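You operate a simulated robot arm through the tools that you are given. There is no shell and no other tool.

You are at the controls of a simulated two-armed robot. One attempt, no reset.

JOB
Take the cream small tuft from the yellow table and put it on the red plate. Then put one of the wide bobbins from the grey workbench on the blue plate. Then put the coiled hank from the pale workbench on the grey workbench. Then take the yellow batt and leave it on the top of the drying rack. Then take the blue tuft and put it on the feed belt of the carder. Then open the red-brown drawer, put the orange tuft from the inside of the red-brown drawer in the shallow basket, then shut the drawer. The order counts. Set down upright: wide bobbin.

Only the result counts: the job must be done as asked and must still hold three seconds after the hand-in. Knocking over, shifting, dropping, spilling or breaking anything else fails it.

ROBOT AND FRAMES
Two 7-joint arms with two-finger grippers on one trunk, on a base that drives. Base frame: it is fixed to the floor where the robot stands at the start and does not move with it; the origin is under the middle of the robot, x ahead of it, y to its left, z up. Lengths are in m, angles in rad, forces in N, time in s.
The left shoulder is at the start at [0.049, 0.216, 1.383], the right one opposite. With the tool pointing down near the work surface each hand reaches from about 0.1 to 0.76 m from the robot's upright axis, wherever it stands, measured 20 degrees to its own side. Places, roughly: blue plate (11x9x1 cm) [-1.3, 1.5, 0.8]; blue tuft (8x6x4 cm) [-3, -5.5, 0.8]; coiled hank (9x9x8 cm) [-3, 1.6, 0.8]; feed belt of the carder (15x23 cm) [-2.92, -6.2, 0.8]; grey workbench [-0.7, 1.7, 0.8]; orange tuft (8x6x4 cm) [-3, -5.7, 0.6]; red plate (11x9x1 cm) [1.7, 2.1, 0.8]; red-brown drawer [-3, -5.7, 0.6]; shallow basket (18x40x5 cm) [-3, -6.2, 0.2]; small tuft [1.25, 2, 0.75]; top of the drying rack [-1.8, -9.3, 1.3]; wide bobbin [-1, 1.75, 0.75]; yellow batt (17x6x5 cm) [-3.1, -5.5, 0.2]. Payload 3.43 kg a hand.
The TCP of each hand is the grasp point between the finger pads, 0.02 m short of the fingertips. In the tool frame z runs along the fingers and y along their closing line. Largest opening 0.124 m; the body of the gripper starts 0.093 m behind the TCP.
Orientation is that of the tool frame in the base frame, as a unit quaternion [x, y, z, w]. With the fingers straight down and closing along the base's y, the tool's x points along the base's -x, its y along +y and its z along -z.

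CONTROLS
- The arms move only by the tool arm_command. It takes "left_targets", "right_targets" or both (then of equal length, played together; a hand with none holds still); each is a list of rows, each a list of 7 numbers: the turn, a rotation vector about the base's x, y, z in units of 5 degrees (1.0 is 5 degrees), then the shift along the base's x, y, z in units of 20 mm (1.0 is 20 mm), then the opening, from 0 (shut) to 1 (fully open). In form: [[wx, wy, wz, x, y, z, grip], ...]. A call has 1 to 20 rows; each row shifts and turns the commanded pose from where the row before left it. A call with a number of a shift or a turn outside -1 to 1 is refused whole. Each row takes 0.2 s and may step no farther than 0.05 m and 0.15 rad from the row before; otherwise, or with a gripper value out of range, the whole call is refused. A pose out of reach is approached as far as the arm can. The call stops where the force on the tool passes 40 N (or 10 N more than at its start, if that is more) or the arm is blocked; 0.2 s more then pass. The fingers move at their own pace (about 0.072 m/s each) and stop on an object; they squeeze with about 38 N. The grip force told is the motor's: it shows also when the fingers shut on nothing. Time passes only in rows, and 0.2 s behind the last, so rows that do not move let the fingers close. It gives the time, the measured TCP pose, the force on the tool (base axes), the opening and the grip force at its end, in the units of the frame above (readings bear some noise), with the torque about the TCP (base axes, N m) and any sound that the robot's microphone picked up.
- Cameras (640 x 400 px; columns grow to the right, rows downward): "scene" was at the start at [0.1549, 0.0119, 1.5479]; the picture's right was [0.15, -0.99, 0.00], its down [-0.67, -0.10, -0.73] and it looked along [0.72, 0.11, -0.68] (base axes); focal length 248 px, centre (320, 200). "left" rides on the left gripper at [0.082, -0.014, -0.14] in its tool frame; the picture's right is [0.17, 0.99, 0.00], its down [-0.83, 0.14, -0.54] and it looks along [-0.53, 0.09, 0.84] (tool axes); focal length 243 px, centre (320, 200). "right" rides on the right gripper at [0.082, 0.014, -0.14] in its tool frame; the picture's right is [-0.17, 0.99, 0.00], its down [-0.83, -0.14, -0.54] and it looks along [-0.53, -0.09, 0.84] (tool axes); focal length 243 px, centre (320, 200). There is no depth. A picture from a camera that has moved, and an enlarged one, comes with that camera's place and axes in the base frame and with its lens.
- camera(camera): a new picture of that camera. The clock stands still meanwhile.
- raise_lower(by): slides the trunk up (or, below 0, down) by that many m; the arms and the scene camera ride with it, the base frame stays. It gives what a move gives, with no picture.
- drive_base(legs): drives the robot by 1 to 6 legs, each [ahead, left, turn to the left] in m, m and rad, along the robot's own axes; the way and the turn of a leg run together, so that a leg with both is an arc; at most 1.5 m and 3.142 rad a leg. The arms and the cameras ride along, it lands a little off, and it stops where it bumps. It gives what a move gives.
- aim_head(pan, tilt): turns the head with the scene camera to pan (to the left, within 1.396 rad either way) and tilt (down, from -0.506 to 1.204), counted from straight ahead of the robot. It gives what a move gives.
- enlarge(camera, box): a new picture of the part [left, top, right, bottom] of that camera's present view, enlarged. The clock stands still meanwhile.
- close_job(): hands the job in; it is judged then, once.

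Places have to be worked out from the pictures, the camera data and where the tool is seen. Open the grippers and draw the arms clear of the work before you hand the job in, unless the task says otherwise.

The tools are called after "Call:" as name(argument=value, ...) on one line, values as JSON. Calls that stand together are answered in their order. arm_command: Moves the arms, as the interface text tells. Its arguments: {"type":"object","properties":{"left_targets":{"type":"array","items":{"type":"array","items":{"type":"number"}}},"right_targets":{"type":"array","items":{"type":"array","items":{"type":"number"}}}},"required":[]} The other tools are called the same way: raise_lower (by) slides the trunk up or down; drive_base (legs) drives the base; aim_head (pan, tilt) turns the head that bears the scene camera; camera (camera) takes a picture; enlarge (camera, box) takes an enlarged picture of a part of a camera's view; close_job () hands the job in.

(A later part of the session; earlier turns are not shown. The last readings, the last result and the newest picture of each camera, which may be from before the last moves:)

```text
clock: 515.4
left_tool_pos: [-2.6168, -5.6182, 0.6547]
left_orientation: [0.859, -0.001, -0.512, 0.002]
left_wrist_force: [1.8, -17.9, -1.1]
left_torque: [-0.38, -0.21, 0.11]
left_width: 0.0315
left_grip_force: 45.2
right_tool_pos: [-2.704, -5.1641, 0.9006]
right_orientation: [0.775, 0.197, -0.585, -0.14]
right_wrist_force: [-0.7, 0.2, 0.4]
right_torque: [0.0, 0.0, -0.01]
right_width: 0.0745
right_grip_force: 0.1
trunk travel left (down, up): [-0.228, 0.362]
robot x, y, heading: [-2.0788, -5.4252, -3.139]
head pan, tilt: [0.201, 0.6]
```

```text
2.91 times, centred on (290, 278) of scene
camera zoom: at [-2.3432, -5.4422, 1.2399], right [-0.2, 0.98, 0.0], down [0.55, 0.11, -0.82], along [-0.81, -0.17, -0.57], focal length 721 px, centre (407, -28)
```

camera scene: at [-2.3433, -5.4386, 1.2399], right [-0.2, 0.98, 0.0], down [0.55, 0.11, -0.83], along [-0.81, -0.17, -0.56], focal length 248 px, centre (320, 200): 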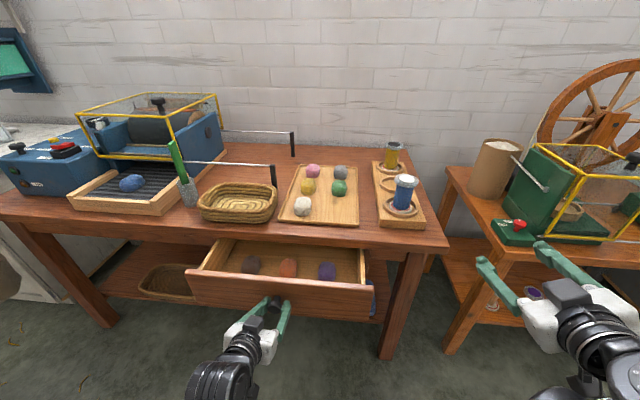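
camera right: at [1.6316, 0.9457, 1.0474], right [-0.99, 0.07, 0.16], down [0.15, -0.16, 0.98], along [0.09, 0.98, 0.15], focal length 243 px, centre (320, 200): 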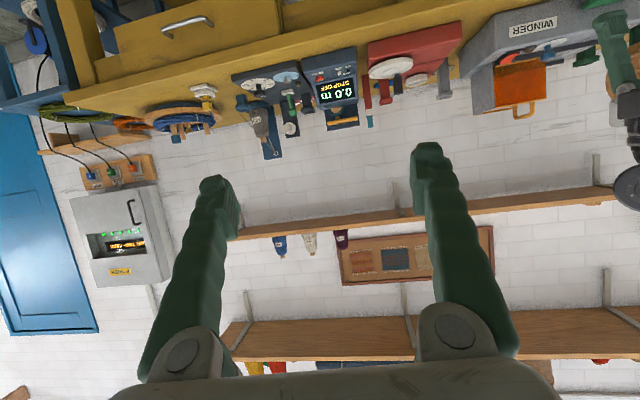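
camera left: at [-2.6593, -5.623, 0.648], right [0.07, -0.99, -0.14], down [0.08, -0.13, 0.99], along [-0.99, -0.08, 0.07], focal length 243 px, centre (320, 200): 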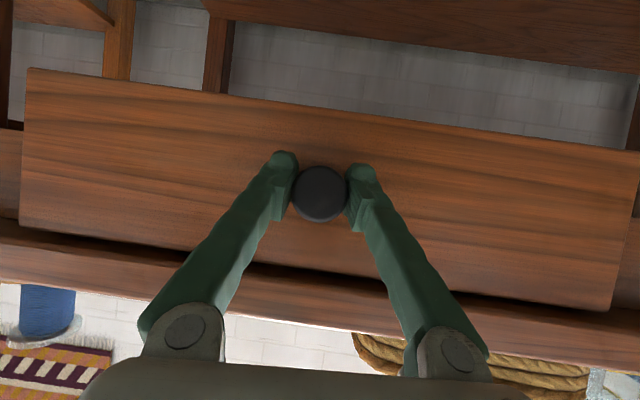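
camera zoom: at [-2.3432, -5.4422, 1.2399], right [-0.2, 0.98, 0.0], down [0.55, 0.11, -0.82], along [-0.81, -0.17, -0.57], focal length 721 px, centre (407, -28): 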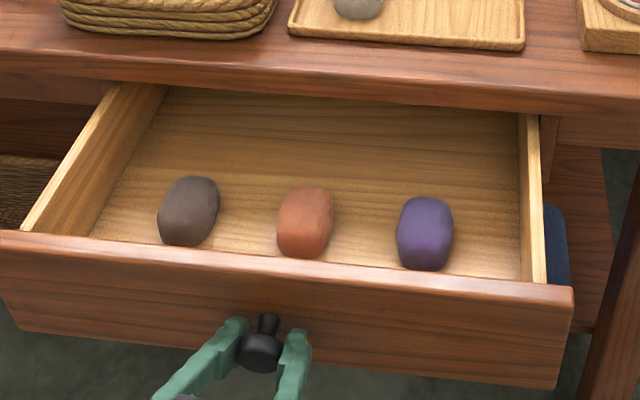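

The drawer is open ~21 cm; the orange tuft sits at ≈[-2.765, -5.632]. I pull 3 cm more, relaxing the side force, then release the knob.

Call:
arm_command(left_targets=[[0, 0, 0, 0.5, -0.15, 0, 0.0], [0, 0, 0, 0.6, 0.0, 0, 0.0], [0, 0, 0, 0.4, 0.05, 0, 0.0], [0, 0, 0, 0, 0, 0, 0.0]])

Call:
arm_command(left_targets=[[0, 0, 0, 0, 0, 0, 0.35], [0, 0, 0, 0, 0, 0, 0.5], [0, 0, 0, 0, 0, 0, 0.65], [0, 0, 0, 0, 0, 0, 0.7]])

Call:
camera(camera="left")

```text
clock: 516.4
left_tool_pos: [-2.5869, -5.6159, 0.6554]
left_orientation: [0.859, -0.005, -0.512, 0.001]
left_wrist_force: [1.4, -8.8, -1.6]
left_torque: [0.16, -0.07, -0.02]
left_width: 0.0314
left_grip_force: 44.4
right_tool_pos: [-2.7048, -5.1619, 0.901]
right_orientation: [0.775, 0.197, -0.585, -0.139]
right_wrist_force: [-0.9, 0.2, -0.6]
right_torque: [-0.01, -0.01, -0.05]
right_width: 0.0745
right_grip_force: 0.0
trunk travel left (down, up): [-0.228, 0.362]
robot x, y, heading: [-2.0736, -5.4226, -3.143]
head pan, tilt: [0.201, 0.6]
```

```text
clock: 517.4
left_tool_pos: [-2.5864, -5.6159, 0.6551]
left_orientation: [0.858, -0.005, -0.513, 0.0]
left_wrist_force: [-0.2, 0.4, 0.3]
left_torque: [-0.01, 0.0, 0.02]
left_width: 0.087
left_grip_force: 0.0
right_tool_pos: [-2.7036, -5.1605, 0.9002]
right_orientation: [0.775, 0.195, -0.585, -0.14]
right_wrist_force: [0.7, 0.5, -0.2]
right_torque: [0.02, -0.02, -0.02]
right_width: 0.0742
right_grip_force: 0.1
trunk travel left (down, up): [-0.228, 0.362]
robot x, y, heading: [-2.0736, -5.4179, -3.141]
head pan, tilt: [0.201, 0.6]
```

```text
taken
camera left: at [-2.4251, -5.6013, 0.648], right [0.07, -0.99, -0.14], down [0.08, -0.13, 0.99], along [-0.99, -0.08, 0.07], focal length 243 px, centre (320, 200)
```

left: 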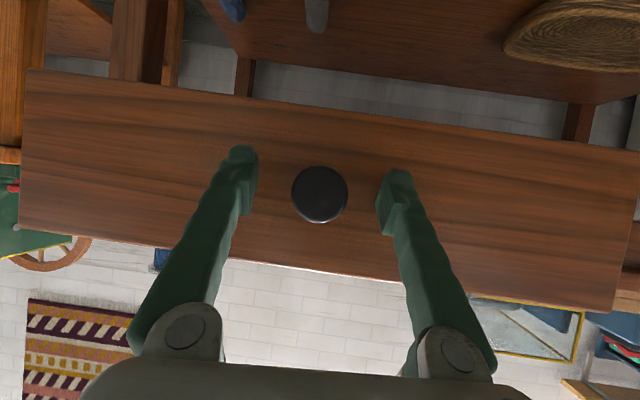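

Released. I back the hand off the knob and raise the trunk to bring it above the drawer.

Call:
arm_command(left_targets=[[0, 0, 0, 1, 0, 0, 0.7], [0, 0, 0, 1, 0, 0, 0.7], [0, 0, 0, 1, 0, 0.3, 0.7]])

Call:
raise_lower(by=0.28)

Call:
arm_command(left_targets=[[0, -1, 0, -0.7, 0, 0, 0.75], [0, -1, 0, -0.7, 0, 0, 0.75], [0, -1, 0, -0.7, 0, 0, 0.75], [0, -1, 0, -0.7, 0, 0, 0.75], [0, -1, 0, -0.7, -0.1, 0, 0.75], [0, -1, 0, -0.7, -0.1, 0, 0.75], [0, -1, 0, -0.7, -0.1, 0, 0.75], [0, -1, 0, -0.7, -0.1, 0, 0.75], [0, -1, 0, -0.7, -0.1, 0, 0.75], [0, -1, 0, -0.7, -0.1, 0, 0.75]])

Call:
camera(camera="left")

Call:
camera(camera="scene")

```text
clock: 518.2
left_tool_pos: [-2.5271, -5.6154, 0.6622]
left_orientation: [0.859, -0.005, -0.512, 0.001]
left_wrist_force: [0.1, 0.4, -0.8]
left_torque: [0.03, -0.04, -0.02]
left_width: 0.0867
left_grip_force: 0.1
right_tool_pos: [-2.705, -5.162, 0.901]
right_orientation: [0.775, 0.195, -0.584, -0.141]
right_wrist_force: [-0.2, 0.1, 0.2]
right_torque: [0.03, -0.01, 0.0]
right_width: 0.0744
right_grip_force: 0.1
trunk travel left (down, up): [-0.228, 0.362]
robot x, y, heading: [-2.0765, -5.4246, -3.139]
head pan, tilt: [0.201, 0.6]
```

```text
clock: 521.0
left_tool_pos: [-2.5273, -5.6152, 0.9404]
left_orientation: [0.859, -0.006, -0.512, 0.0]
left_wrist_force: [0.1, -0.4, 0.0]
left_torque: [0.01, 0.0, 0.01]
left_width: 0.0869
left_grip_force: 0.0
right_tool_pos: [-2.7036, -5.1605, 1.1805]
right_orientation: [0.775, 0.195, -0.585, -0.139]
right_wrist_force: [-0.6, 0.1, -0.2]
right_torque: [0.01, -0.04, 0.0]
right_width: 0.0744
right_grip_force: 0.1
trunk travel left (down, up): [-0.508, 0.082]
robot x, y, heading: [-2.0757, -5.4174, -3.143]
head pan, tilt: [0.201, 0.6]
```

```text
clock: 521.9
left_tool_pos: [-2.5644, -5.685, 0.9158]
left_orientation: [0.928, -0.049, -0.361, 0.081]
left_wrist_force: [0.1, 0.1, 0.2]
left_torque: [0.02, 0.0, 0.02]
left_width: 0.0928
left_grip_force: 0.2
right_tool_pos: [-2.7066, -5.162, 1.1804]
right_orientation: [0.775, 0.195, -0.584, -0.141]
right_wrist_force: [-0.7, 0.5, -0.1]
right_torque: [0.0, -0.02, -0.03]
right_width: 0.0743
right_grip_force: 0.0
trunk travel left (down, up): [-0.508, 0.082]
robot x, y, heading: [-2.0767, -5.4195, -3.138]
head pan, tilt: [0.201, 0.6]
stopped in row 4 (left hand): the arm was blocked; the commanded pose is now the measured one
```

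```text
taken
camera left: at [-2.409, -5.6663, 0.9602], right [0.09, -0.99, 0.07], down [-0.25, 0.05, 0.97], along [-0.96, -0.1, -0.24], focal length 243 px, centre (320, 200)
```

left: 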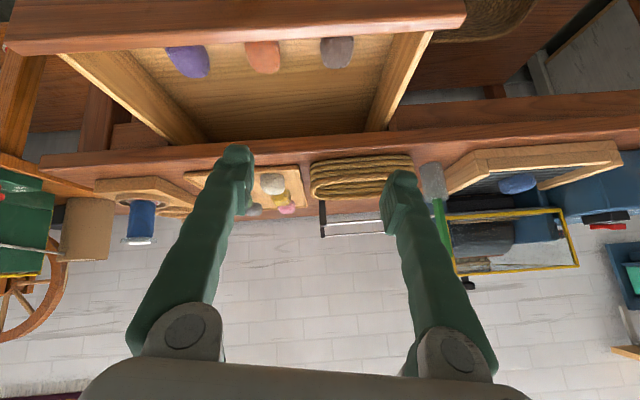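

```text
taken
camera scene: at [-2.2558, -5.4405, 1.5339], right [-0.2, 0.98, 0.0], down [0.55, 0.11, -0.82], along [-0.81, -0.17, -0.57], focal length 248 px, centre (320, 200)
```

scene: 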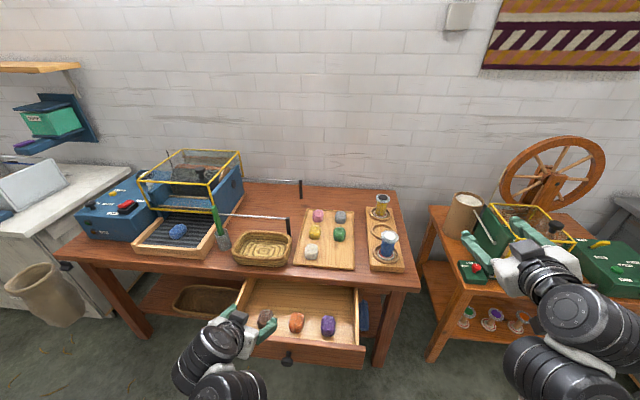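

The wrist hit a limit while close in. I extend the hand forward over the drawer first, then rotate to straight down.

Call:
arm_command(left_targets=[[0, 0, 0, -1, 0.31, 0, 0.75], [0, 0, 0, -1, 0.31, 0, 0.75], [0, 0, 0, -1, 0.31, 0, 0.75], [0, 0, 0, -1, 0.31, 0, 0.75], [0, 0, 0, -1, 0.31, 0, 0.75], [0, 0, 0, -1, 0.31, 0, 0.75], [0, 0, 0, -1, 0.31, 0, 0.75], [0, 0, 0, -1, 0.31, 0, 0.75], [0, 0, 0, -0.8, 0.31, 0, 0.75]])

Call:
arm_command(left_targets=[[0.158, -0.706, 0.096, 0, 0, 0, 0.75], [0.158, -0.706, 0.096, 0, 0, 0, 0.75], [0.158, -0.706, 0.096, 0, 0, 0, 0.75], [0.158, -0.706, 0.096, 0, 0, 0, 0.75], [0.158, -0.706, 0.096, 0, 0, 0, 0.75], [0.158, -0.706, 0.096, 0, 0, 0, 0.75], [0.158, -0.706, 0.096, 0, 0, 0, 0.75], [0.158, -0.706, 0.096, 0, 0, 0, 0.75], [0.158, -0.706, 0.096, 0, 0, 0, 0.75], [0.158, -0.706, 0.096, 0, 0, 0, 0.75], [0.158, -0.706, 0.096, 0, 0, 0, 0.75], [0.158, -0.706, 0.096, 0, 0, 0, 0.75]])

Call:
camera(camera="left")

Call:
camera(camera="scene")

```text
clock: 523.9
left_tool_pos: [-2.7397, -5.6291, 0.9182]
left_orientation: [0.928, -0.05, -0.361, 0.08]
left_wrist_force: [-0.5, -0.7, -0.4]
left_torque: [-0.02, -0.02, 0.0]
left_width: 0.0928
left_grip_force: 0.0
right_tool_pos: [-2.7053, -5.1624, 1.1814]
right_orientation: [0.775, 0.196, -0.584, -0.139]
right_wrist_force: [-0.2, 0.5, 0.7]
right_torque: [0.0, 0.02, 0.01]
right_width: 0.0744
right_grip_force: 0.1
trunk travel left (down, up): [-0.508, 0.082]
robot x, y, heading: [-2.0768, -5.4207, -3.144]
head pan, tilt: [0.201, 0.6]
```

```text
clock: 526.7
left_tool_pos: [-2.7339, -5.6918, 0.8917]
left_orientation: [0.972, -0.019, -0.212, 0.097]
left_wrist_force: [1.1, 0.0, 0.4]
left_torque: [-0.02, -0.02, -0.01]
left_width: 0.093
left_grip_force: 0.0
left hand out of reach, approached as far as the arm can: row 5, 6, 7, 8, 9, 10, 11, 12
right_tool_pos: [-2.7029, -5.1624, 1.1807]
right_orientation: [0.775, 0.196, -0.584, -0.14]
right_wrist_force: [-1.1, -0.2, 0.5]
right_torque: [0.0, 0.02, -0.03]
right_width: 0.0748
right_grip_force: 0.2
trunk travel left (down, up): [-0.508, 0.082]
robot x, y, heading: [-2.0769, -5.4192, -3.146]
head pan, tilt: [0.201, 0.6]
stopped in row 12 (left hand): the arm was blocked; the commanded pose is now the measured one
```

```text
taken
camera left: at [-2.6012, -5.6582, 0.9787], right [0.15, -0.98, 0.13], down [-0.53, 0.03, 0.85], along [-0.83, -0.2, -0.51], focal length 243 px, centre (320, 200)
```

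left: 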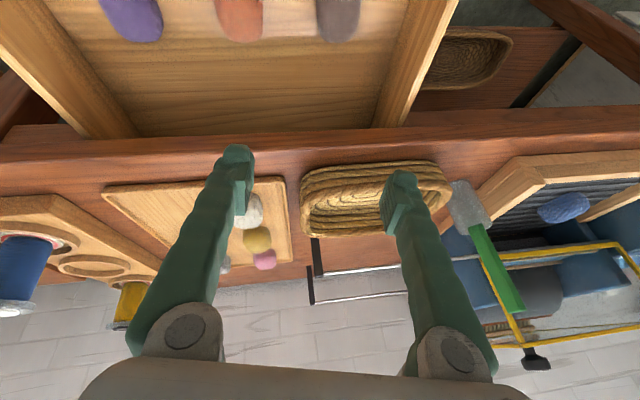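

```text
taken
camera scene: at [-2.2542, -5.4406, 1.5341], right [-0.2, 0.98, 0.0], down [0.55, 0.11, -0.83], along [-0.81, -0.17, -0.56], focal length 248 px, centre (320, 200)
```

scene: 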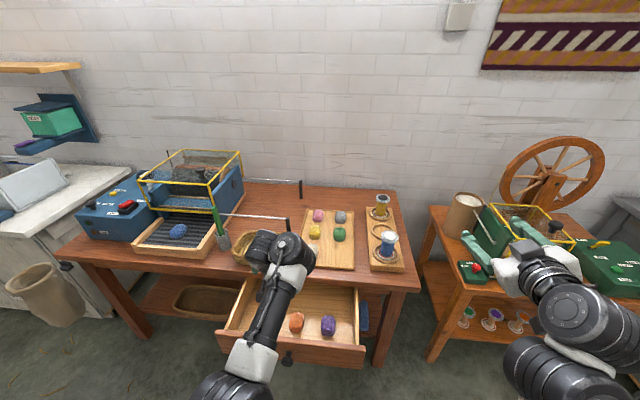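

Too high for a straight-down tool at this trunk height; I lower the hand as I finish the rotation.

Call:
arm_command(left_targets=[[0, 0, 0, 0, 0.45, -1, 0.75], [0, 0, 0, 0, 0.45, -1, 0.75], [0.32, -0.7, 0.063, 0, 0.45, -0.5, 0.75], [0.32, -0.7, 0.063, 0, 0.45, -0.5, 0.75], [0.32, -0.7, 0.063, 0, 0.45, -0.2, 0.75], [0.32, -0.7, 0.063, 0, 0.45, 0, 0.75], [0.32, -0.7, 0.063, 0, 0.45, 0, 0.75], [0.32, -0.7, 0.063, 0, 0, 0, 0.75], [0.32, -0.7, 0.063, 0, 0, 0, 0.75]])

Call:
camera(camera="left")

Call:
camera(camera="scene")

```text
clock: 528.7
left_tool_pos: [-2.7321, -5.6418, 0.8228]
left_orientation: [1.0, -0.002, 0.001, 0.016]
left_wrist_force: [0.1, 0.5, 0.0]
left_torque: [-0.02, -0.04, -0.01]
left_width: 0.0931
left_grip_force: 0.1
right_tool_pos: [-2.7049, -5.1615, 1.1809]
right_orientation: [0.775, 0.196, -0.584, -0.14]
right_wrist_force: [-0.7, 0.8, -0.5]
right_torque: [-0.03, 0.02, 0.0]
right_width: 0.0743
right_grip_force: 0.0
trunk travel left (down, up): [-0.508, 0.082]
robot x, y, heading: [-2.0773, -5.4248, -3.14]
head pan, tilt: [0.201, 0.6]
```

```text
taken
camera left: at [-2.6507, -5.6227, 0.9616], right [0.16, -0.99, 0.03], down [-0.83, -0.12, 0.54], along [-0.53, -0.11, -0.84], focal length 243 px, centre (320, 200)
```

left: 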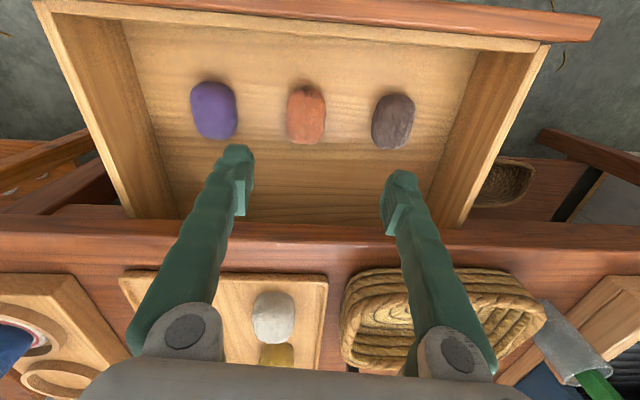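

```text
taken
camera scene: at [-2.2546, -5.4405, 1.534], right [-0.2, 0.98, 0.0], down [0.55, 0.11, -0.82], along [-0.81, -0.17, -0.57], focal length 248 px, centre (320, 200)
```

scene: 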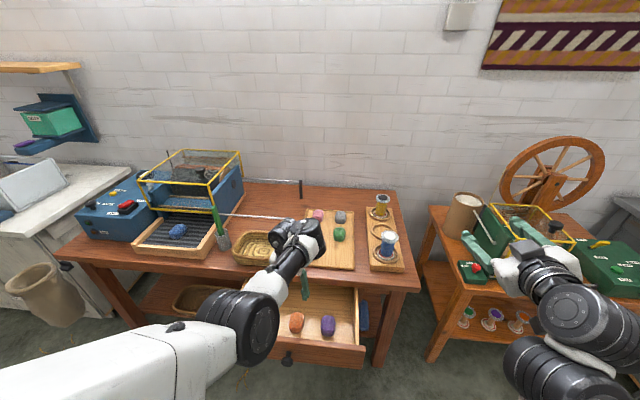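

Straight down now. The orange tuft is at [-2.729, -5.628]; I shift over it, fix the small lean, and descend in stages.

Call:
arm_command(left_targets=[[0.2, 0, 0, 0.15, 0.4, -0.5, 0.75], [0.17, 0, 0, 0, 0.3, -1, 0.75], [0, 0, 0, 0, 0, -1, 0.75], [0, 0, 0, 0, 0, -1, 0.75], [0, 0, 0, 0, 0, -1, 0.75], [0, 0, 0, 0, 0, -1, 0.75]])

Call:
camera(camera="left")

Call:
camera(camera="scene")

```text
clock: 530.1
left_tool_pos: [-2.7291, -5.6351, 0.7125]
left_orientation: [1.0, -0.017, -0.001, 0.014]
left_wrist_force: [0.3, -0.6, -0.6]
left_torque: [-0.01, -0.01, 0.0]
left_width: 0.0929
left_grip_force: 0.1
right_tool_pos: [-2.7049, -5.1617, 1.1812]
right_orientation: [0.775, 0.196, -0.584, -0.14]
right_wrist_force: [-0.4, -0.2, 0.7]
right_torque: [0.03, -0.01, 0.02]
right_width: 0.0746
right_grip_force: 0.0
trunk travel left (down, up): [-0.508, 0.082]
robot x, y, heading: [-2.0756, -5.4177, -3.133]
head pan, tilt: [0.201, 0.6]
```

```text
taken
camera left: at [-2.6457, -5.6174, 0.8504], right [0.13, -0.99, 0.03], down [-0.83, -0.1, 0.55], along [-0.54, -0.1, -0.84], focal length 243 px, centre (320, 200)
```

left: 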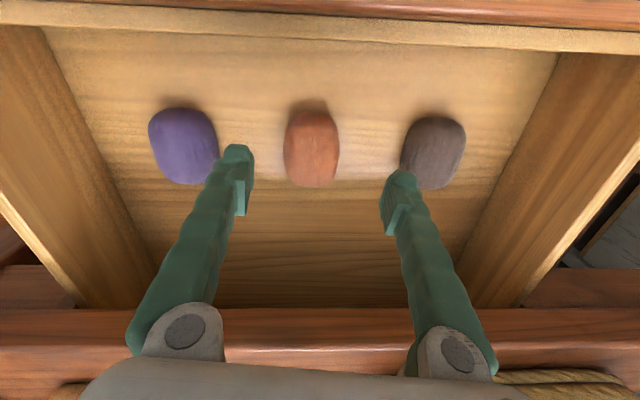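

```text
taken
camera scene: at [-2.2542, -5.4402, 1.534], right [-0.2, 0.98, 0.0], down [0.55, 0.11, -0.83], along [-0.81, -0.17, -0.56], focal length 248 px, centre (320, 200)
```

scene: 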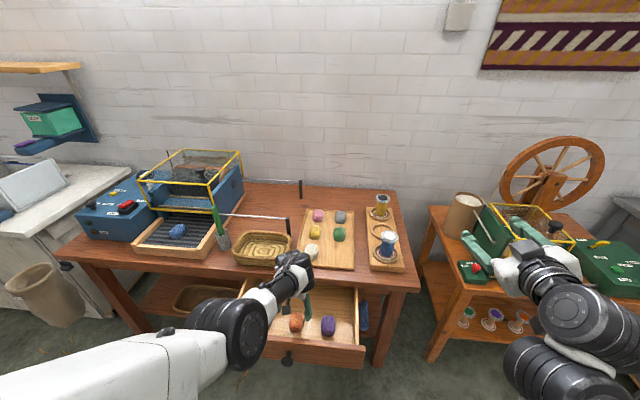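

Aligned between the neighbours. I correct y by 7 mm and descend to the tuft.

Call:
arm_command(left_targets=[[0, 0, 0, 0.1, 0.37, -0.6, 0.72], [0, 0, 0, 0, 0, -1, 0.72], [0, 0, 0, 0, 0, -1, 0.72], [0, 0, 0, 0, 0, -0.5, 0.72], [0, 0, 0, 0, 0, 0, 0.72]])

Call:
camera(camera="left")

```text
clock: 531.3
left_tool_pos: [-2.7189, -5.6034, 0.6641]
left_orientation: [1.0, 0.001, -0.001, -0.018]
left_wrist_force: [-0.1, -0.2, 0.8]
left_torque: [-0.06, -0.04, -0.04]
left_width: 0.0892
left_grip_force: 0.1
left hand out of reach, approached as far as the arm can: row 3
right_tool_pos: [-2.7043, -5.1618, 1.1795]
right_orientation: [0.775, 0.196, -0.584, -0.141]
right_wrist_force: [0.7, 0.8, 0.0]
right_torque: [0.0, 0.0, 0.0]
right_width: 0.0743
right_grip_force: 0.1
trunk travel left (down, up): [-0.508, 0.082]
robot x, y, heading: [-2.0768, -5.4207, -3.141]
head pan, tilt: [0.201, 0.6]
```

```text
taken
camera left: at [-2.6366, -5.594, 0.803], right [0.17, -0.99, -0.04], down [-0.83, -0.16, 0.54], along [-0.53, -0.06, -0.84], focal length 243 px, centre (320, 200)
```

left: 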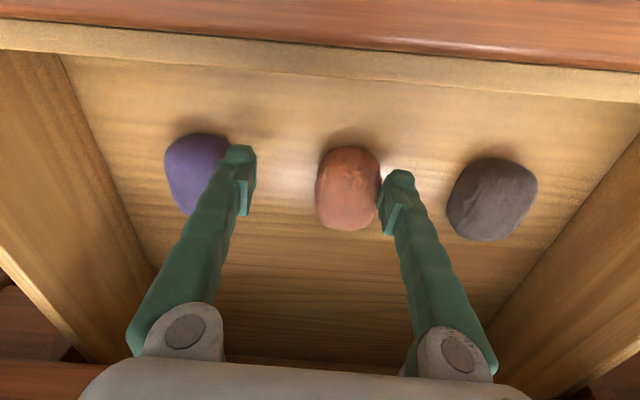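

The arm ran out of length at this trunk height and slid sideways. I lift again, then lower the trunk to give it reach.

Call:
arm_command(left_targets=[[0, 0, 0, 0, 0, 1, 0.72], [0, 0, 0, 0, 0, 1, 0.72], [0, 0, 0, 0, 0, 1, 0.72], [0, 0, 0, 0, 0, 1, 0.72]])

Call:
camera(camera="left")

```text
clock: 532.3
left_tool_pos: [-2.7179, -5.6, 0.741]
left_orientation: [1.0, -0.001, 0.002, -0.02]
left_wrist_force: [-0.3, 0.1, 0.1]
left_torque: [-0.05, 0.0, -0.01]
left_width: 0.0892
left_grip_force: 0.1
right_tool_pos: [-2.7036, -5.161, 1.1804]
right_orientation: [0.775, 0.196, -0.585, -0.14]
right_wrist_force: [0.4, 0.6, 0.7]
right_torque: [0.02, 0.02, 0.02]
right_width: 0.0743
right_grip_force: 0.0
trunk travel left (down, up): [-0.508, 0.082]
robot x, y, heading: [-2.077, -5.4206, -3.14]
head pan, tilt: [0.201, 0.6]
```

```text
taken
camera left: at [-2.6357, -5.5907, 0.8795], right [0.16, -0.99, -0.04], down [-0.83, -0.16, 0.53], along [-0.53, -0.05, -0.85], focal length 243 px, centre (320, 200)
```

left: 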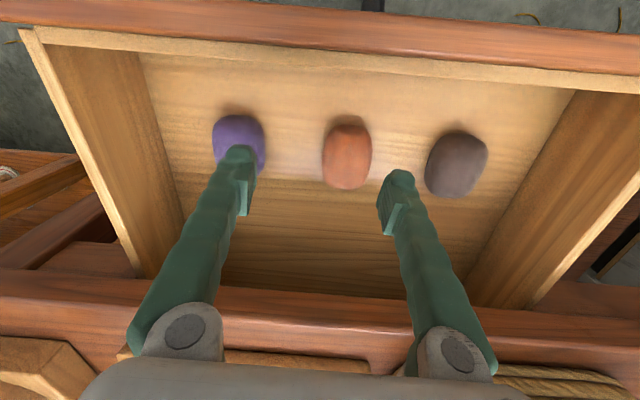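

I raise the hand 10 cm, then lower the trunk 14 cm to reposition the shoulder.

Call:
arm_command(left_targets=[[0, 0, 0, -0.1, -0.3, 1, 0.72], [0, 0, 0, -0.1, -0.3, 1, 0.72], [0, 0, 0, -0.1, -0.3, 1, 0.72], [0, 0, 0, -0.1, -0.3, 1, 0.72], [0, 0, 0, -0.1, -0.2, 1, 0.72]])

Call:
raise_lower(by=-0.13)

Call:
camera(camera="left")

```text
clock: 533.5
left_tool_pos: [-2.7291, -5.6325, 0.842]
left_orientation: [1.0, 0.0, -0.001, -0.019]
left_wrist_force: [0.1, 0.1, 0.1]
left_torque: [-0.01, -0.04, -0.01]
left_width: 0.0894
left_grip_force: 0.1
right_tool_pos: [-2.7046, -5.162, 1.181]
right_orientation: [0.775, 0.196, -0.585, -0.14]
right_wrist_force: [0.1, -0.3, 0.9]
right_torque: [0.01, -0.01, -0.04]
right_width: 0.0744
right_grip_force: 0.0
trunk travel left (down, up): [-0.508, 0.082]
robot x, y, heading: [-2.0801, -5.419, -3.138]
head pan, tilt: [0.201, 0.6]
```

```text
clock: 535.1
left_tool_pos: [-2.7319, -5.6322, 0.7133]
left_orientation: [1.0, -0.001, -0.002, -0.018]
left_wrist_force: [0.0, 0.8, -0.4]
left_torque: [0.0, -0.02, 0.02]
left_width: 0.0895
left_grip_force: 0.1
right_tool_pos: [-2.703, -5.1618, 1.0528]
right_orientation: [0.774, 0.196, -0.585, -0.139]
right_wrist_force: [0.4, 0.0, -0.5]
right_torque: [0.0, -0.01, 0.01]
right_width: 0.0742
right_grip_force: 0.0
trunk travel left (down, up): [-0.378, 0.212]
robot x, y, heading: [-2.0735, -5.4218, -3.145]
head pan, tilt: [0.201, 0.6]
```

```text
taken
camera left: at [-2.6486, -5.6229, 0.8512], right [0.17, -0.99, -0.04], down [-0.83, -0.16, 0.54], along [-0.53, -0.06, -0.84], focal length 243 px, centre (320, 200)
```

left: 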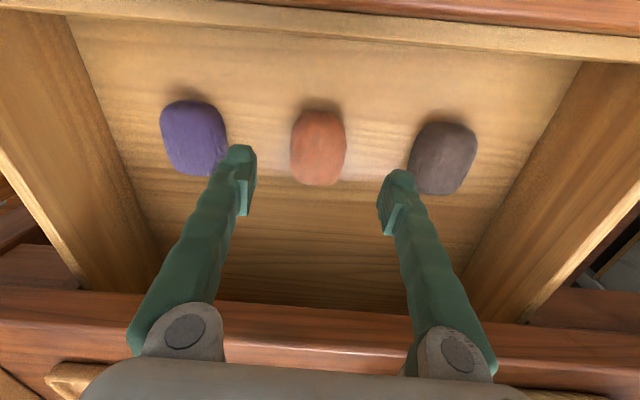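

The tuft is again confirmed at [-2.727, -5.627]. I correct slightly and descend.

Call:
arm_command(left_targets=[[-0.2, 0, 0, 0.2, 0.25, -0.5, 0.72], [-0.2, 0, 0, 0, 0, -1, 0.72], [0, 0, 0, 0, 0, -1, 0.72], [0, 0, 0, 0, 0, -0.7, 0.72], [0, 0, 0, 0, 0, 0, 0.72]])

Call:
camera(camera="left")

```text
clock: 536.3
left_tool_pos: [-2.7263, -5.6281, 0.6478]
left_orientation: [1.0, -0.001, 0.0, -0.001]
left_wrist_force: [-0.3, -0.9, -0.4]
left_torque: [-0.02, 0.01, -0.02]
left_width: 0.0891
left_grip_force: 0.1
right_tool_pos: [-2.704, -5.1611, 1.0506]
right_orientation: [0.775, 0.196, -0.584, -0.14]
right_wrist_force: [0.5, 0.8, 0.1]
right_torque: [0.01, -0.02, -0.03]
right_width: 0.0745
right_grip_force: 0.1
trunk travel left (down, up): [-0.378, 0.212]
robot x, y, heading: [-2.0786, -5.4227, -3.141]
head pan, tilt: [0.201, 0.6]
```

```text
taken
camera left: at [-2.6444, -5.613, 0.786], right [0.17, -0.99, 0.0], down [-0.83, -0.14, 0.54], along [-0.53, -0.09, -0.84], focal length 243 px, centre (320, 200)
```

left: 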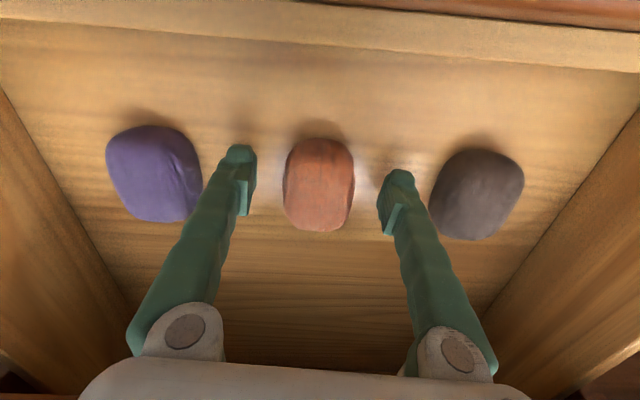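

Nicely centred between the fingers. I ease down feeling for the drawer floor.

Call:
arm_command(left_targets=[[0, 0, 0, 0, 0, -0.3, 0.72], [0, 0, 0, 0, 0, -0.2, 0.72], [0, 0, 0, 0, 0, 0, 0.72]])

Call:
arm_command(left_targets=[[0, 0, 0, 0, 0, -0.2, 0.72], [0, 0, 0, 0, 0, 0, 0.72]])

```text
clock: 537.1
left_tool_pos: [-2.7264, -5.6291, 0.637]
left_orientation: [1.0, 0.001, -0.002, -0.001]
left_wrist_force: [-0.7, -0.7, -0.4]
left_torque: [0.04, 0.02, 0.03]
left_width: 0.0894
left_grip_force: 0.1
right_tool_pos: [-2.7038, -5.1619, 1.0509]
right_orientation: [0.775, 0.196, -0.585, -0.139]
right_wrist_force: [0.3, -0.1, -0.8]
right_torque: [0.01, 0.01, -0.05]
right_width: 0.0746
right_grip_force: 0.2
trunk travel left (down, up): [-0.378, 0.212]
robot x, y, heading: [-2.0758, -5.421, -3.138]
head pan, tilt: [0.201, 0.6]
```

```text
clock: 537.7
left_tool_pos: [-2.7265, -5.628, 0.6346]
left_orientation: [1.0, 0.001, -0.002, -0.001]
left_wrist_force: [0.5, 0.0, -0.2]
left_torque: [0.0, -0.02, 0.04]
left_width: 0.0894
left_grip_force: 0.1
right_tool_pos: [-2.7038, -5.1615, 1.0508]
right_orientation: [0.775, 0.196, -0.584, -0.14]
right_wrist_force: [-0.2, 0.0, -0.3]
right_torque: [0.01, -0.01, 0.01]
right_width: 0.0744
right_grip_force: 0.1
trunk travel left (down, up): [-0.378, 0.212]
robot x, y, heading: [-2.0784, -5.4254, -3.135]
head pan, tilt: [0.201, 0.6]
```

Call:
arm_command(left_targets=[[0, 0, 0, 0, 0, -0.2, 0.72], [0, 0, 0, 0, 0, 0, 0.72]])

Call:
arm_command(left_targets=[[0, 0, 0, 0, 0, -0.2, 0.72], [0, 0, 0, 0, 0, 0, 0.72]])

Call:
camera(camera="left")

```text
clock: 538.3
left_tool_pos: [-2.728, -5.6285, 0.63]
left_orientation: [1.0, -0.001, -0.002, -0.002]
left_wrist_force: [-0.5, -0.8, 9.2]
left_torque: [-0.4, -0.03, -0.01]
left_width: 0.0901
left_grip_force: 0.8
right_tool_pos: [-2.7028, -5.1612, 1.0514]
right_orientation: [0.775, 0.196, -0.585, -0.14]
right_wrist_force: [0.5, -0.2, -0.4]
right_torque: [0.01, 0.01, -0.02]
right_width: 0.0742
right_grip_force: 0.1
trunk travel left (down, up): [-0.378, 0.212]
robot x, y, heading: [-2.0745, -5.4208, -3.142]
head pan, tilt: [0.201, 0.6]
```

```text
clock: 539.1
left_tool_pos: [-2.7313, -5.6285, 0.6322]
left_orientation: [1.0, 0.0, -0.007, -0.001]
left_wrist_force: [0.8, -0.6, 17.8]
left_torque: [-0.55, -0.19, 0.11]
left_width: 0.0904
left_grip_force: 0.1
right_tool_pos: [-2.7042, -5.1626, 1.0516]
right_orientation: [0.775, 0.196, -0.584, -0.14]
right_wrist_force: [-0.1, -0.4, 0.3]
right_torque: [-0.02, 0.02, -0.01]
right_width: 0.0745
right_grip_force: 0.1
trunk travel left (down, up): [-0.378, 0.212]
robot x, y, heading: [-2.076, -5.4239, -3.142]
head pan, tilt: [0.201, 0.6]
stopped in row 2 (left hand): the force on the tool passed its limit at 41 N (the readings are from after the stop); the commanded pose is now the measured one
```

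```text
taken
camera left: at [-2.6479, -5.6133, 0.7687], right [0.17, -0.99, 0.0], down [-0.82, -0.14, 0.55], along [-0.54, -0.09, -0.83], focal length 243 px, centre (320, 200)
```

left: 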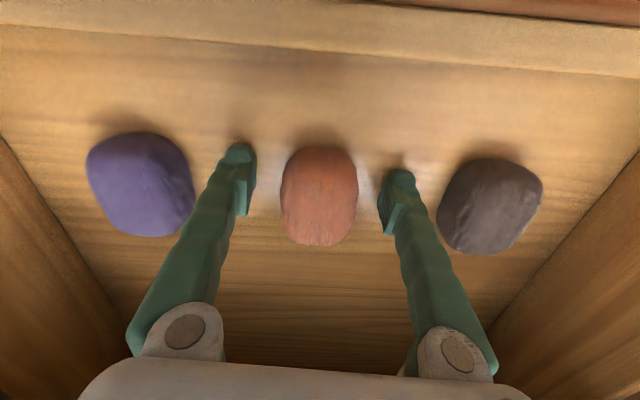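

Drawer floor reached (tips ≈0.61). I lift 4 mm and close on the orange tuft.

Call:
arm_command(left_targets=[[0, 0, 0, 0.1, 0, 0.2, 0.72], [0, 0, 0, 0, 0, 0, 0.5], [0, 0, 0, 0, 0, 0, 0.3], [0, 0, 0, 0, 0, 0, 0.0], [0, 0, 0, 0, 0, 0, 0.0], [0, 0, 0, 0, 0, 0, 0.0]])

Call:
arm_command(left_targets=[[0, 0, 0, 0, 0, 0.5, 0], [0, 0, 0, 0, 0, 1, 0], [0, 0, 0, 0, 0, 1, 0], [0, 0, 0, 0, 0, 1, 0]])

Call:
camera(camera="left")

```text
clock: 540.5
left_tool_pos: [-2.7268, -5.6284, 0.6322]
left_orientation: [1.0, 0.0, -0.005, -0.001]
left_wrist_force: [0.1, 0.2, -0.7]
left_torque: [0.01, 0.0, -0.01]
left_width: 0.0501
left_grip_force: 38.3
right_tool_pos: [-2.7037, -5.1629, 1.0507]
right_orientation: [0.775, 0.196, -0.584, -0.14]
right_wrist_force: [0.6, -0.4, -0.4]
right_torque: [0.01, -0.01, 0.01]
right_width: 0.0744
right_grip_force: 0.0
trunk travel left (down, up): [-0.378, 0.212]
robot x, y, heading: [-2.0734, -5.422, -3.141]
head pan, tilt: [0.201, 0.6]
```

```text
clock: 541.5
left_tool_pos: [-2.7281, -5.6285, 0.7026]
left_orientation: [1.0, 0.0, -0.005, -0.001]
left_wrist_force: [0.2, 0.3, 0.0]
left_torque: [0.01, 0.0, 0.01]
left_width: 0.05
left_grip_force: 37.9
right_tool_pos: [-2.7046, -5.1631, 1.0498]
right_orientation: [0.775, 0.195, -0.584, -0.141]
right_wrist_force: [-0.1, 1.6, 1.0]
right_torque: [0.0, -0.04, 0.01]
right_width: 0.0744
right_grip_force: 0.1
trunk travel left (down, up): [-0.378, 0.212]
robot x, y, heading: [-2.0772, -5.4214, -3.139]
head pan, tilt: [0.201, 0.6]
```

```text
taken
camera left: at [-2.6452, -5.6134, 0.841], right [0.17, -0.99, 0.0], down [-0.83, -0.14, 0.55], along [-0.54, -0.09, -0.84], focal length 243 px, centre (320, 200)
```

left: 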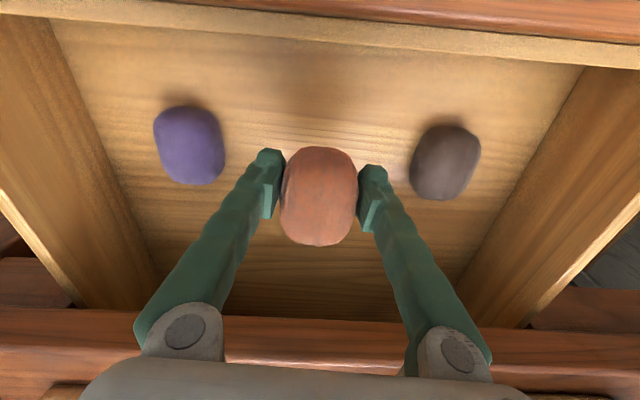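

Orange tuft in hand. I raise the trunk to clear the drawer, and lift the right hand higher so it stays clear of the drawer later.

Call:
raise_lower(by=0.14)

Call:
arm_command(right_targets=[[0, 0, 0, -0.5, 0, 0.6, 0.6], [0, 0, 0, -0.5, 0, 0.8, 0.6], [0, 0, 0, -0.5, 0, 0.8, 0.6], [0, 0, 0, -0.5, 0, 0.8, 0.6], [0, 0, 0, -0.5, 0, 0.8, 0.6], [0, 0, 0, -0.5, 0, 0.8, 0.6], [0, 0, 0, -0.5, 0, 0.8, 0.6], [0, 0, 0, -0.5, 0, 0.8, 0.6], [0, 0, 0, -0.5, 0, 0.8, 0.6], [0, 0, 0, -0.5, 0, 0.8, 0.6], [0, 0, 0, 0, 0, 0.8, 0.6], [0, 0, 0, 0, 0, 0.8, 0.6]])

Call:
camera(camera="scene")

```text
clock: 543.1
left_tool_pos: [-2.7269, -5.6281, 0.8398]
left_orientation: [1.0, 0.0, -0.004, 0.0]
left_wrist_force: [0.7, -0.2, 0.6]
left_torque: [-0.02, -0.02, 0.01]
left_width: 0.0497
left_grip_force: 38.3
right_tool_pos: [-2.7046, -5.162, 1.19]
right_orientation: [0.775, 0.197, -0.584, -0.139]
right_wrist_force: [-0.8, 0.1, -0.3]
right_torque: [0.04, 0.06, 0.02]
right_width: 0.0745
right_grip_force: 0.0
trunk travel left (down, up): [-0.518, 0.072]
robot x, y, heading: [-2.0776, -5.4192, -3.139]
head pan, tilt: [0.201, 0.6]
```

```text
clock: 545.8
left_tool_pos: [-2.7281, -5.6282, 0.8428]
left_orientation: [1.0, 0.0, -0.003, -0.001]
left_wrist_force: [-0.4, 0.1, -0.9]
left_torque: [-0.03, -0.01, -0.01]
left_width: 0.0496
left_grip_force: 38.5
right_tool_pos: [-2.8035, -5.162, 1.3793]
right_orientation: [0.775, 0.195, -0.585, -0.14]
right_wrist_force: [0.3, 0.2, 0.3]
right_torque: [-0.03, 0.01, 0.02]
right_width: 0.0746
right_grip_force: 0.0
trunk travel left (down, up): [-0.518, 0.072]
robot x, y, heading: [-2.076, -5.4228, -3.14]
head pan, tilt: [0.201, 0.6]
```

```text
taken
camera scene: at [-2.2473, -5.4406, 1.5462], right [-0.2, 0.98, 0.0], down [0.55, 0.11, -0.83], along [-0.81, -0.17, -0.56], focal length 248 px, centre (320, 200)
```

scene: 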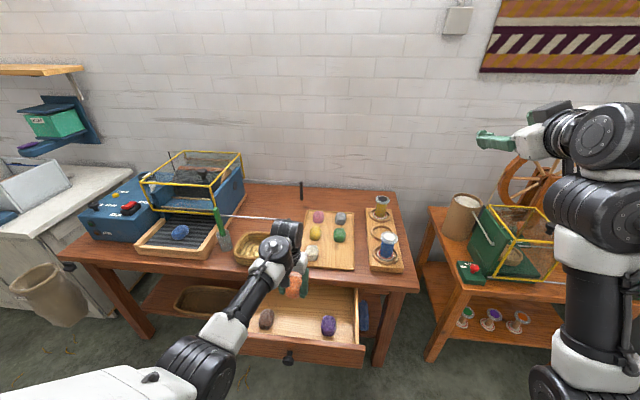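

Both hands are clear. I back off 0.4 m and sidestep left to line up with the lower basket.

Call:
drive_base(legs=[[-0.4, 0, 0], [0, 0.59, 0]])

Call:
arm_command(left_targets=[[0, 1, 0, 0, 0, 0, 0], [0, 1, 0, 0, 0, 0, 0], [0, 1, 0, 0, 0, 0, 0], [0, 1, 0, 0, 0, 0, 0], [0, 1, 0, 0, 0, 0, 0], [0, 1, 0, 0, 0, 0, 0], [0, 1, 0, 0, 0, 0, 0], [0, 1, 0, 0, 0, 0, 0], [0, 1, 0, 0, 0, 0, 0], [0, 1, 0, 0, 0, 0, 0], [0, 1, 0, 0, 0, 0, 0]])

Call:
camera(camera="left")

Call:
camera(camera="scene")

```text
clock: 556.7
left_tool_pos: [-2.3323, -6.2182, 0.8412]
left_orientation: [1.0, -0.002, -0.004, 0.0]
left_wrist_force: [0.0, -0.1, 0.7]
left_torque: [-0.01, 0.0, 0.05]
left_width: 0.0487
left_grip_force: 38.5
right_tool_pos: [-2.4061, -5.7509, 1.3781]
right_orientation: [0.775, 0.194, -0.584, -0.142]
right_wrist_force: [0.4, 0.3, 0.4]
right_torque: [0.04, 0.03, -0.02]
right_width: 0.0747
right_grip_force: 0.2
trunk travel left (down, up): [-0.518, 0.072]
robot x, y, heading: [-1.6797, -6.0155, 3.137]
head pan, tilt: [0.201, 0.6]
```

```text
clock: 559.1
left_tool_pos: [-2.3315, -6.2178, 0.8423]
left_orientation: [0.884, -0.002, -0.467, 0.0]
left_wrist_force: [-0.5, -0.2, -0.3]
left_torque: [0.02, -0.03, -0.01]
left_width: 0.0489
left_grip_force: 37.8
right_tool_pos: [-2.4057, -5.7518, 1.3794]
right_orientation: [0.775, 0.196, -0.584, -0.141]
right_wrist_force: [0.0, 0.5, -0.3]
right_torque: [0.04, 0.03, 0.0]
right_width: 0.0744
right_grip_force: 0.0
trunk travel left (down, up): [-0.518, 0.072]
robot x, y, heading: [-1.6804, -6.0168, 3.14]
head pan, tilt: [0.201, 0.6]
```

```text
taken
camera left: at [-2.1696, -6.203, 0.8529], right [0.09, -0.99, -0.14], down [-0.02, -0.14, 0.99], along [-1.0, -0.09, -0.04], focal length 243 px, centre (320, 200)
```

left: 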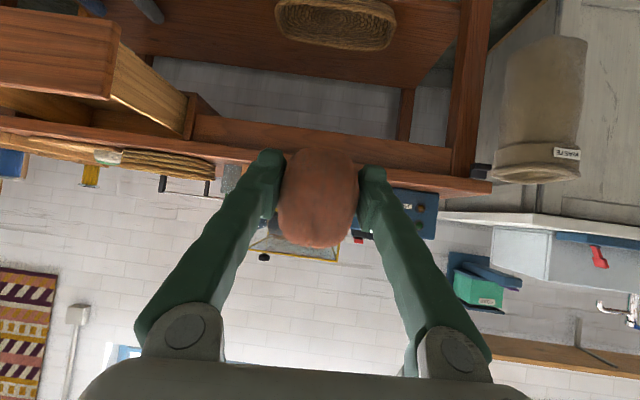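

```text
taken
camera scene: at [-1.8502, -6.0317, 1.5462], right [-0.2, 0.98, 0.0], down [0.55, 0.11, -0.83], along [-0.81, -0.16, -0.56], focal length 248 px, centre (320, 200)
```

scene: 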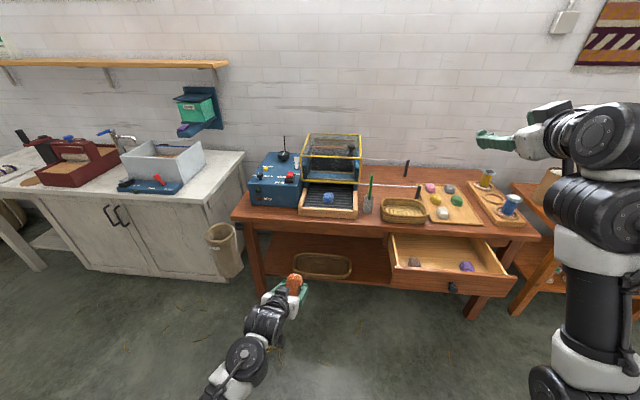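

Before lowering I turn 20° right, so that my right elbow stays well away from the open drawer, and shift left to keep the left hand in line with the basket.

Call:
drive_base(legs=[[0, 0, -0.35], [0, 0.41, 0]])

Call:
raise_lower(by=-0.4)

Call:
aim_head(pan=0.2, tilt=0.7)

Call:
camera(camera="scene")

Call:
camera(camera="left")

```text
clock: 566.5
left_tool_pos: [-2.5046, -6.3605, 0.8422]
left_orientation: [0.871, -0.158, -0.457, -0.083]
left_wrist_force: [0.6, -0.5, 0.1]
left_torque: [-0.01, 0.01, 0.03]
left_width: 0.0483
left_grip_force: 38.1
right_tool_pos: [-2.4113, -5.8995, 1.3787]
right_orientation: [0.797, 0.055, -0.55, -0.242]
right_wrist_force: [0.6, -0.4, 0.6]
right_torque: [-0.01, 0.0, -0.01]
right_width: 0.0744
right_grip_force: 0.1
trunk travel left (down, up): [-0.518, 0.072]
robot x, y, heading: [-1.8249, -6.3979, 2.782]
head pan, tilt: [0.201, 0.6]
```

```text
clock: 570.3
left_tool_pos: [-2.5058, -6.3613, 0.4422]
left_orientation: [0.871, -0.158, -0.458, -0.083]
left_wrist_force: [-0.7, 0.1, -0.5]
left_torque: [-0.01, -0.01, -0.01]
left_width: 0.0481
left_grip_force: 38.2
right_tool_pos: [-2.4123, -5.8991, 0.9794]
right_orientation: [0.797, 0.055, -0.551, -0.241]
right_wrist_force: [0.4, -0.2, 0.0]
right_torque: [0.02, 0.0, -0.02]
right_width: 0.0745
right_grip_force: 0.1
trunk travel left (down, up): [-0.118, 0.472]
robot x, y, heading: [-1.8225, -6.3943, 2.779]
head pan, tilt: [0.201, 0.6]
```

```text
clock: 571.0
left_tool_pos: [-2.5042, -6.3615, 0.4434]
left_orientation: [0.871, -0.158, -0.458, -0.082]
left_wrist_force: [0.2, 0.2, 0.1]
left_torque: [-0.06, -0.02, -0.02]
left_width: 0.0483
left_grip_force: 38.2
right_tool_pos: [-2.4118, -5.899, 0.9779]
right_orientation: [0.798, 0.054, -0.55, -0.243]
right_wrist_force: [-0.2, 0.3, -0.3]
right_torque: [0.0, -0.03, 0.01]
right_width: 0.0745
right_grip_force: 0.0
trunk travel left (down, up): [-0.118, 0.472]
robot x, y, heading: [-1.8249, -6.3976, 2.782]
head pan, tilt: [0.201, 0.7]
```

```text
taken
camera scene: at [-2.1156, -6.3075, 1.1033], right [0.16, 0.99, 0.0], down [0.64, -0.1, -0.77], along [-0.76, 0.12, -0.64], focal length 248 px, centre (320, 200)
```

scene: 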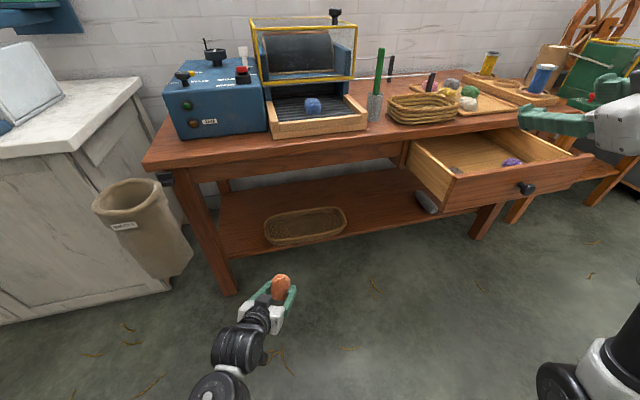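

```text
taken
camera left: at [-2.3484, -6.4046, 0.4529], right [-0.26, -0.96, -0.14], down [-0.07, -0.12, 0.99], along [-0.96, 0.27, -0.04], focal length 243 px, centre (320, 200)
```

left: 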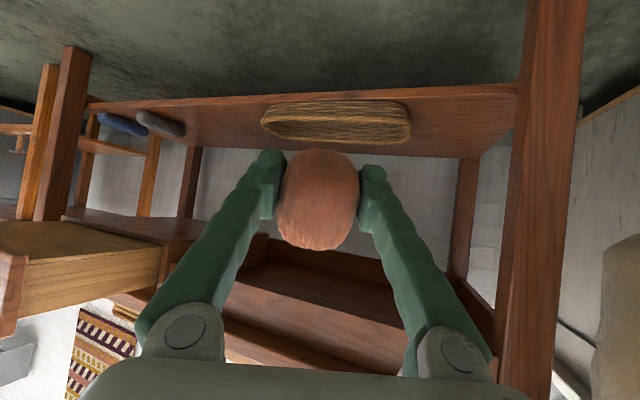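

Basket centre ≈[-2.965, -6.245] on the lower shelf. I lower the hand in front of it, then drive in slowly.

Call:
arm_command(left_targets=[[0, 0, 0, 0, 0, -1, 0], [0, 0, 0, 0, 0, -1, 0], [0, 0, 0, 0, 0, -1, 0], [0, 0, 0, 0, 0, -1, 0], [0, 0, 0, 0, 0, -1, 0], [0, 0, 0, 0, 0, -0.5, 0]])

Call:
drive_base(legs=[[0.24, 0.04, 0]])

Call:
camera(camera="left")

Call:
camera(camera="scene")

```text
clock: 572.4
left_tool_pos: [-2.5045, -6.3611, 0.3323]
left_orientation: [0.87, -0.159, -0.459, -0.083]
left_wrist_force: [0.2, -0.7, 0.2]
left_torque: [0.01, 0.0, -0.01]
left_width: 0.0486
left_grip_force: 38.4
right_tool_pos: [-2.4123, -5.8988, 0.9792]
right_orientation: [0.798, 0.055, -0.549, -0.242]
right_wrist_force: [-0.7, 0.1, 0.1]
right_torque: [0.02, 0.01, 0.03]
right_width: 0.0744
right_grip_force: 0.1
trunk travel left (down, up): [-0.118, 0.472]
robot x, y, heading: [-1.826, -6.4, 2.783]
head pan, tilt: [0.201, 0.7]
```

```text
clock: 574.4
left_tool_pos: [-2.7422, -6.3152, 0.3321]
left_orientation: [0.871, -0.159, -0.458, -0.083]
left_wrist_force: [-0.4, 0.0, 0.0]
left_torque: [0.01, 0.03, -0.04]
left_width: 0.048
left_grip_force: 38.6
right_tool_pos: [-2.6518, -5.852, 0.9783]
right_orientation: [0.798, 0.055, -0.55, -0.242]
right_wrist_force: [0.5, 0.8, -0.2]
right_torque: [0.01, -0.02, 0.0]
right_width: 0.0742
right_grip_force: 0.1
trunk travel left (down, up): [-0.118, 0.472]
robot x, y, heading: [-2.0633, -6.3527, 2.785]
head pan, tilt: [0.201, 0.7]
```

```text
taken
camera left: at [-2.5865, -6.3585, 0.3426], right [-0.26, -0.96, -0.14], down [-0.07, -0.12, 0.99], along [-0.96, 0.27, -0.04], focal length 243 px, centre (320, 200)
```

left: 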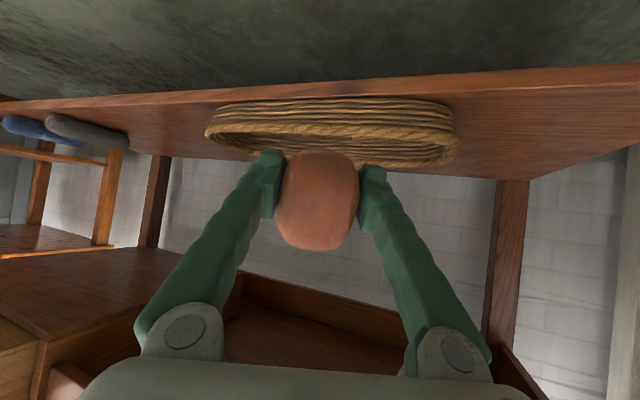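

```text
taken
camera scene: at [-2.354, -6.2617, 1.1032], right [0.16, 0.99, 0.0], down [0.64, -0.1, -0.76], along [-0.76, 0.12, -0.64], focal length 248 px, centre (320, 200)
```

scene: 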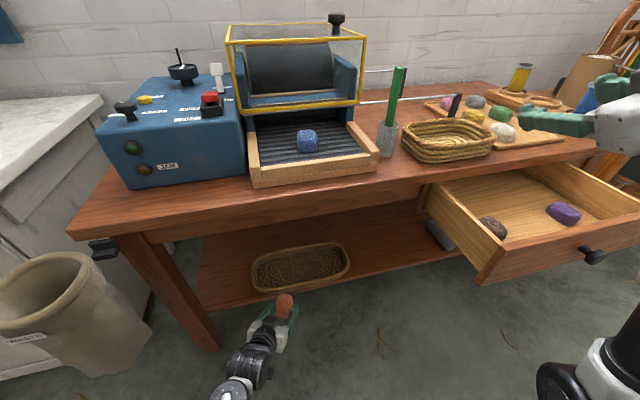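

Tuft is above rim height (rim ≈0.24). I extend the hand 22 cm forward over the basket's middle.

Call:
arm_command(left_targets=[[0, 0, 0, -0.968, 0.364, 0, 0], [0, 0, 0, -0.968, 0.364, 0, 0], [0, 0, 0, -0.968, 0.364, 0, 0], [0, 0, 0, -0.968, 0.364, 0, 0], [0, 0, 0, -0.968, 0.364, 0, 0], [0, 0, 0, -0.968, 0.364, 0, 0], [0, 0, 0, -0.968, 0.364, 0, 0], [0, 0, 0, -0.968, 0.364, 0, 0], [0, 0, 0, -0.968, 0.364, 0, 0], [0, 0, 0, -0.968, 0.364, 0, 0], [0, 0, 0, -0.968, 0.364, 0, 0]])

Call:
camera(camera="left")

Call:
camera(camera="scene")

```text
clock: 576.8
left_tool_pos: [-2.9563, -6.2358, 0.3331]
left_orientation: [0.871, -0.159, -0.458, -0.083]
left_wrist_force: [0.1, -0.7, 0.3]
left_torque: [0.02, 0.03, -0.01]
left_width: 0.048
left_grip_force: 38.2
right_tool_pos: [-2.6498, -5.8538, 0.9794]
right_orientation: [0.797, 0.055, -0.55, -0.242]
right_wrist_force: [-0.6, 1.3, 0.6]
right_torque: [0.02, 0.0, -0.01]
right_width: 0.0743
right_grip_force: 0.1
trunk travel left (down, up): [-0.118, 0.472]
robot x, y, heading: [-2.0596, -6.355, 2.784]
head pan, tilt: [0.201, 0.7]
```

```text
taken
camera left: at [-2.7999, -6.2779, 0.3429], right [-0.26, -0.96, -0.14], down [-0.07, -0.12, 0.99], along [-0.96, 0.27, -0.04], focal length 243 px, centre (320, 200)
```

left: 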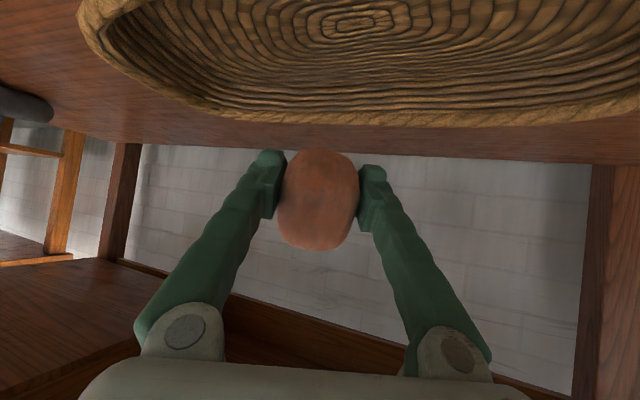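

```text
taken
camera scene: at [-2.3538, -6.2616, 1.1032], right [0.16, 0.99, 0.0], down [0.64, -0.1, -0.76], along [-0.76, 0.12, -0.64], focal length 248 px, centre (320, 200)
```

scene: 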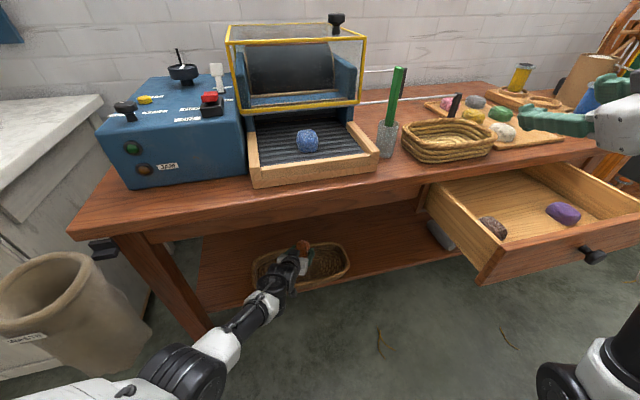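

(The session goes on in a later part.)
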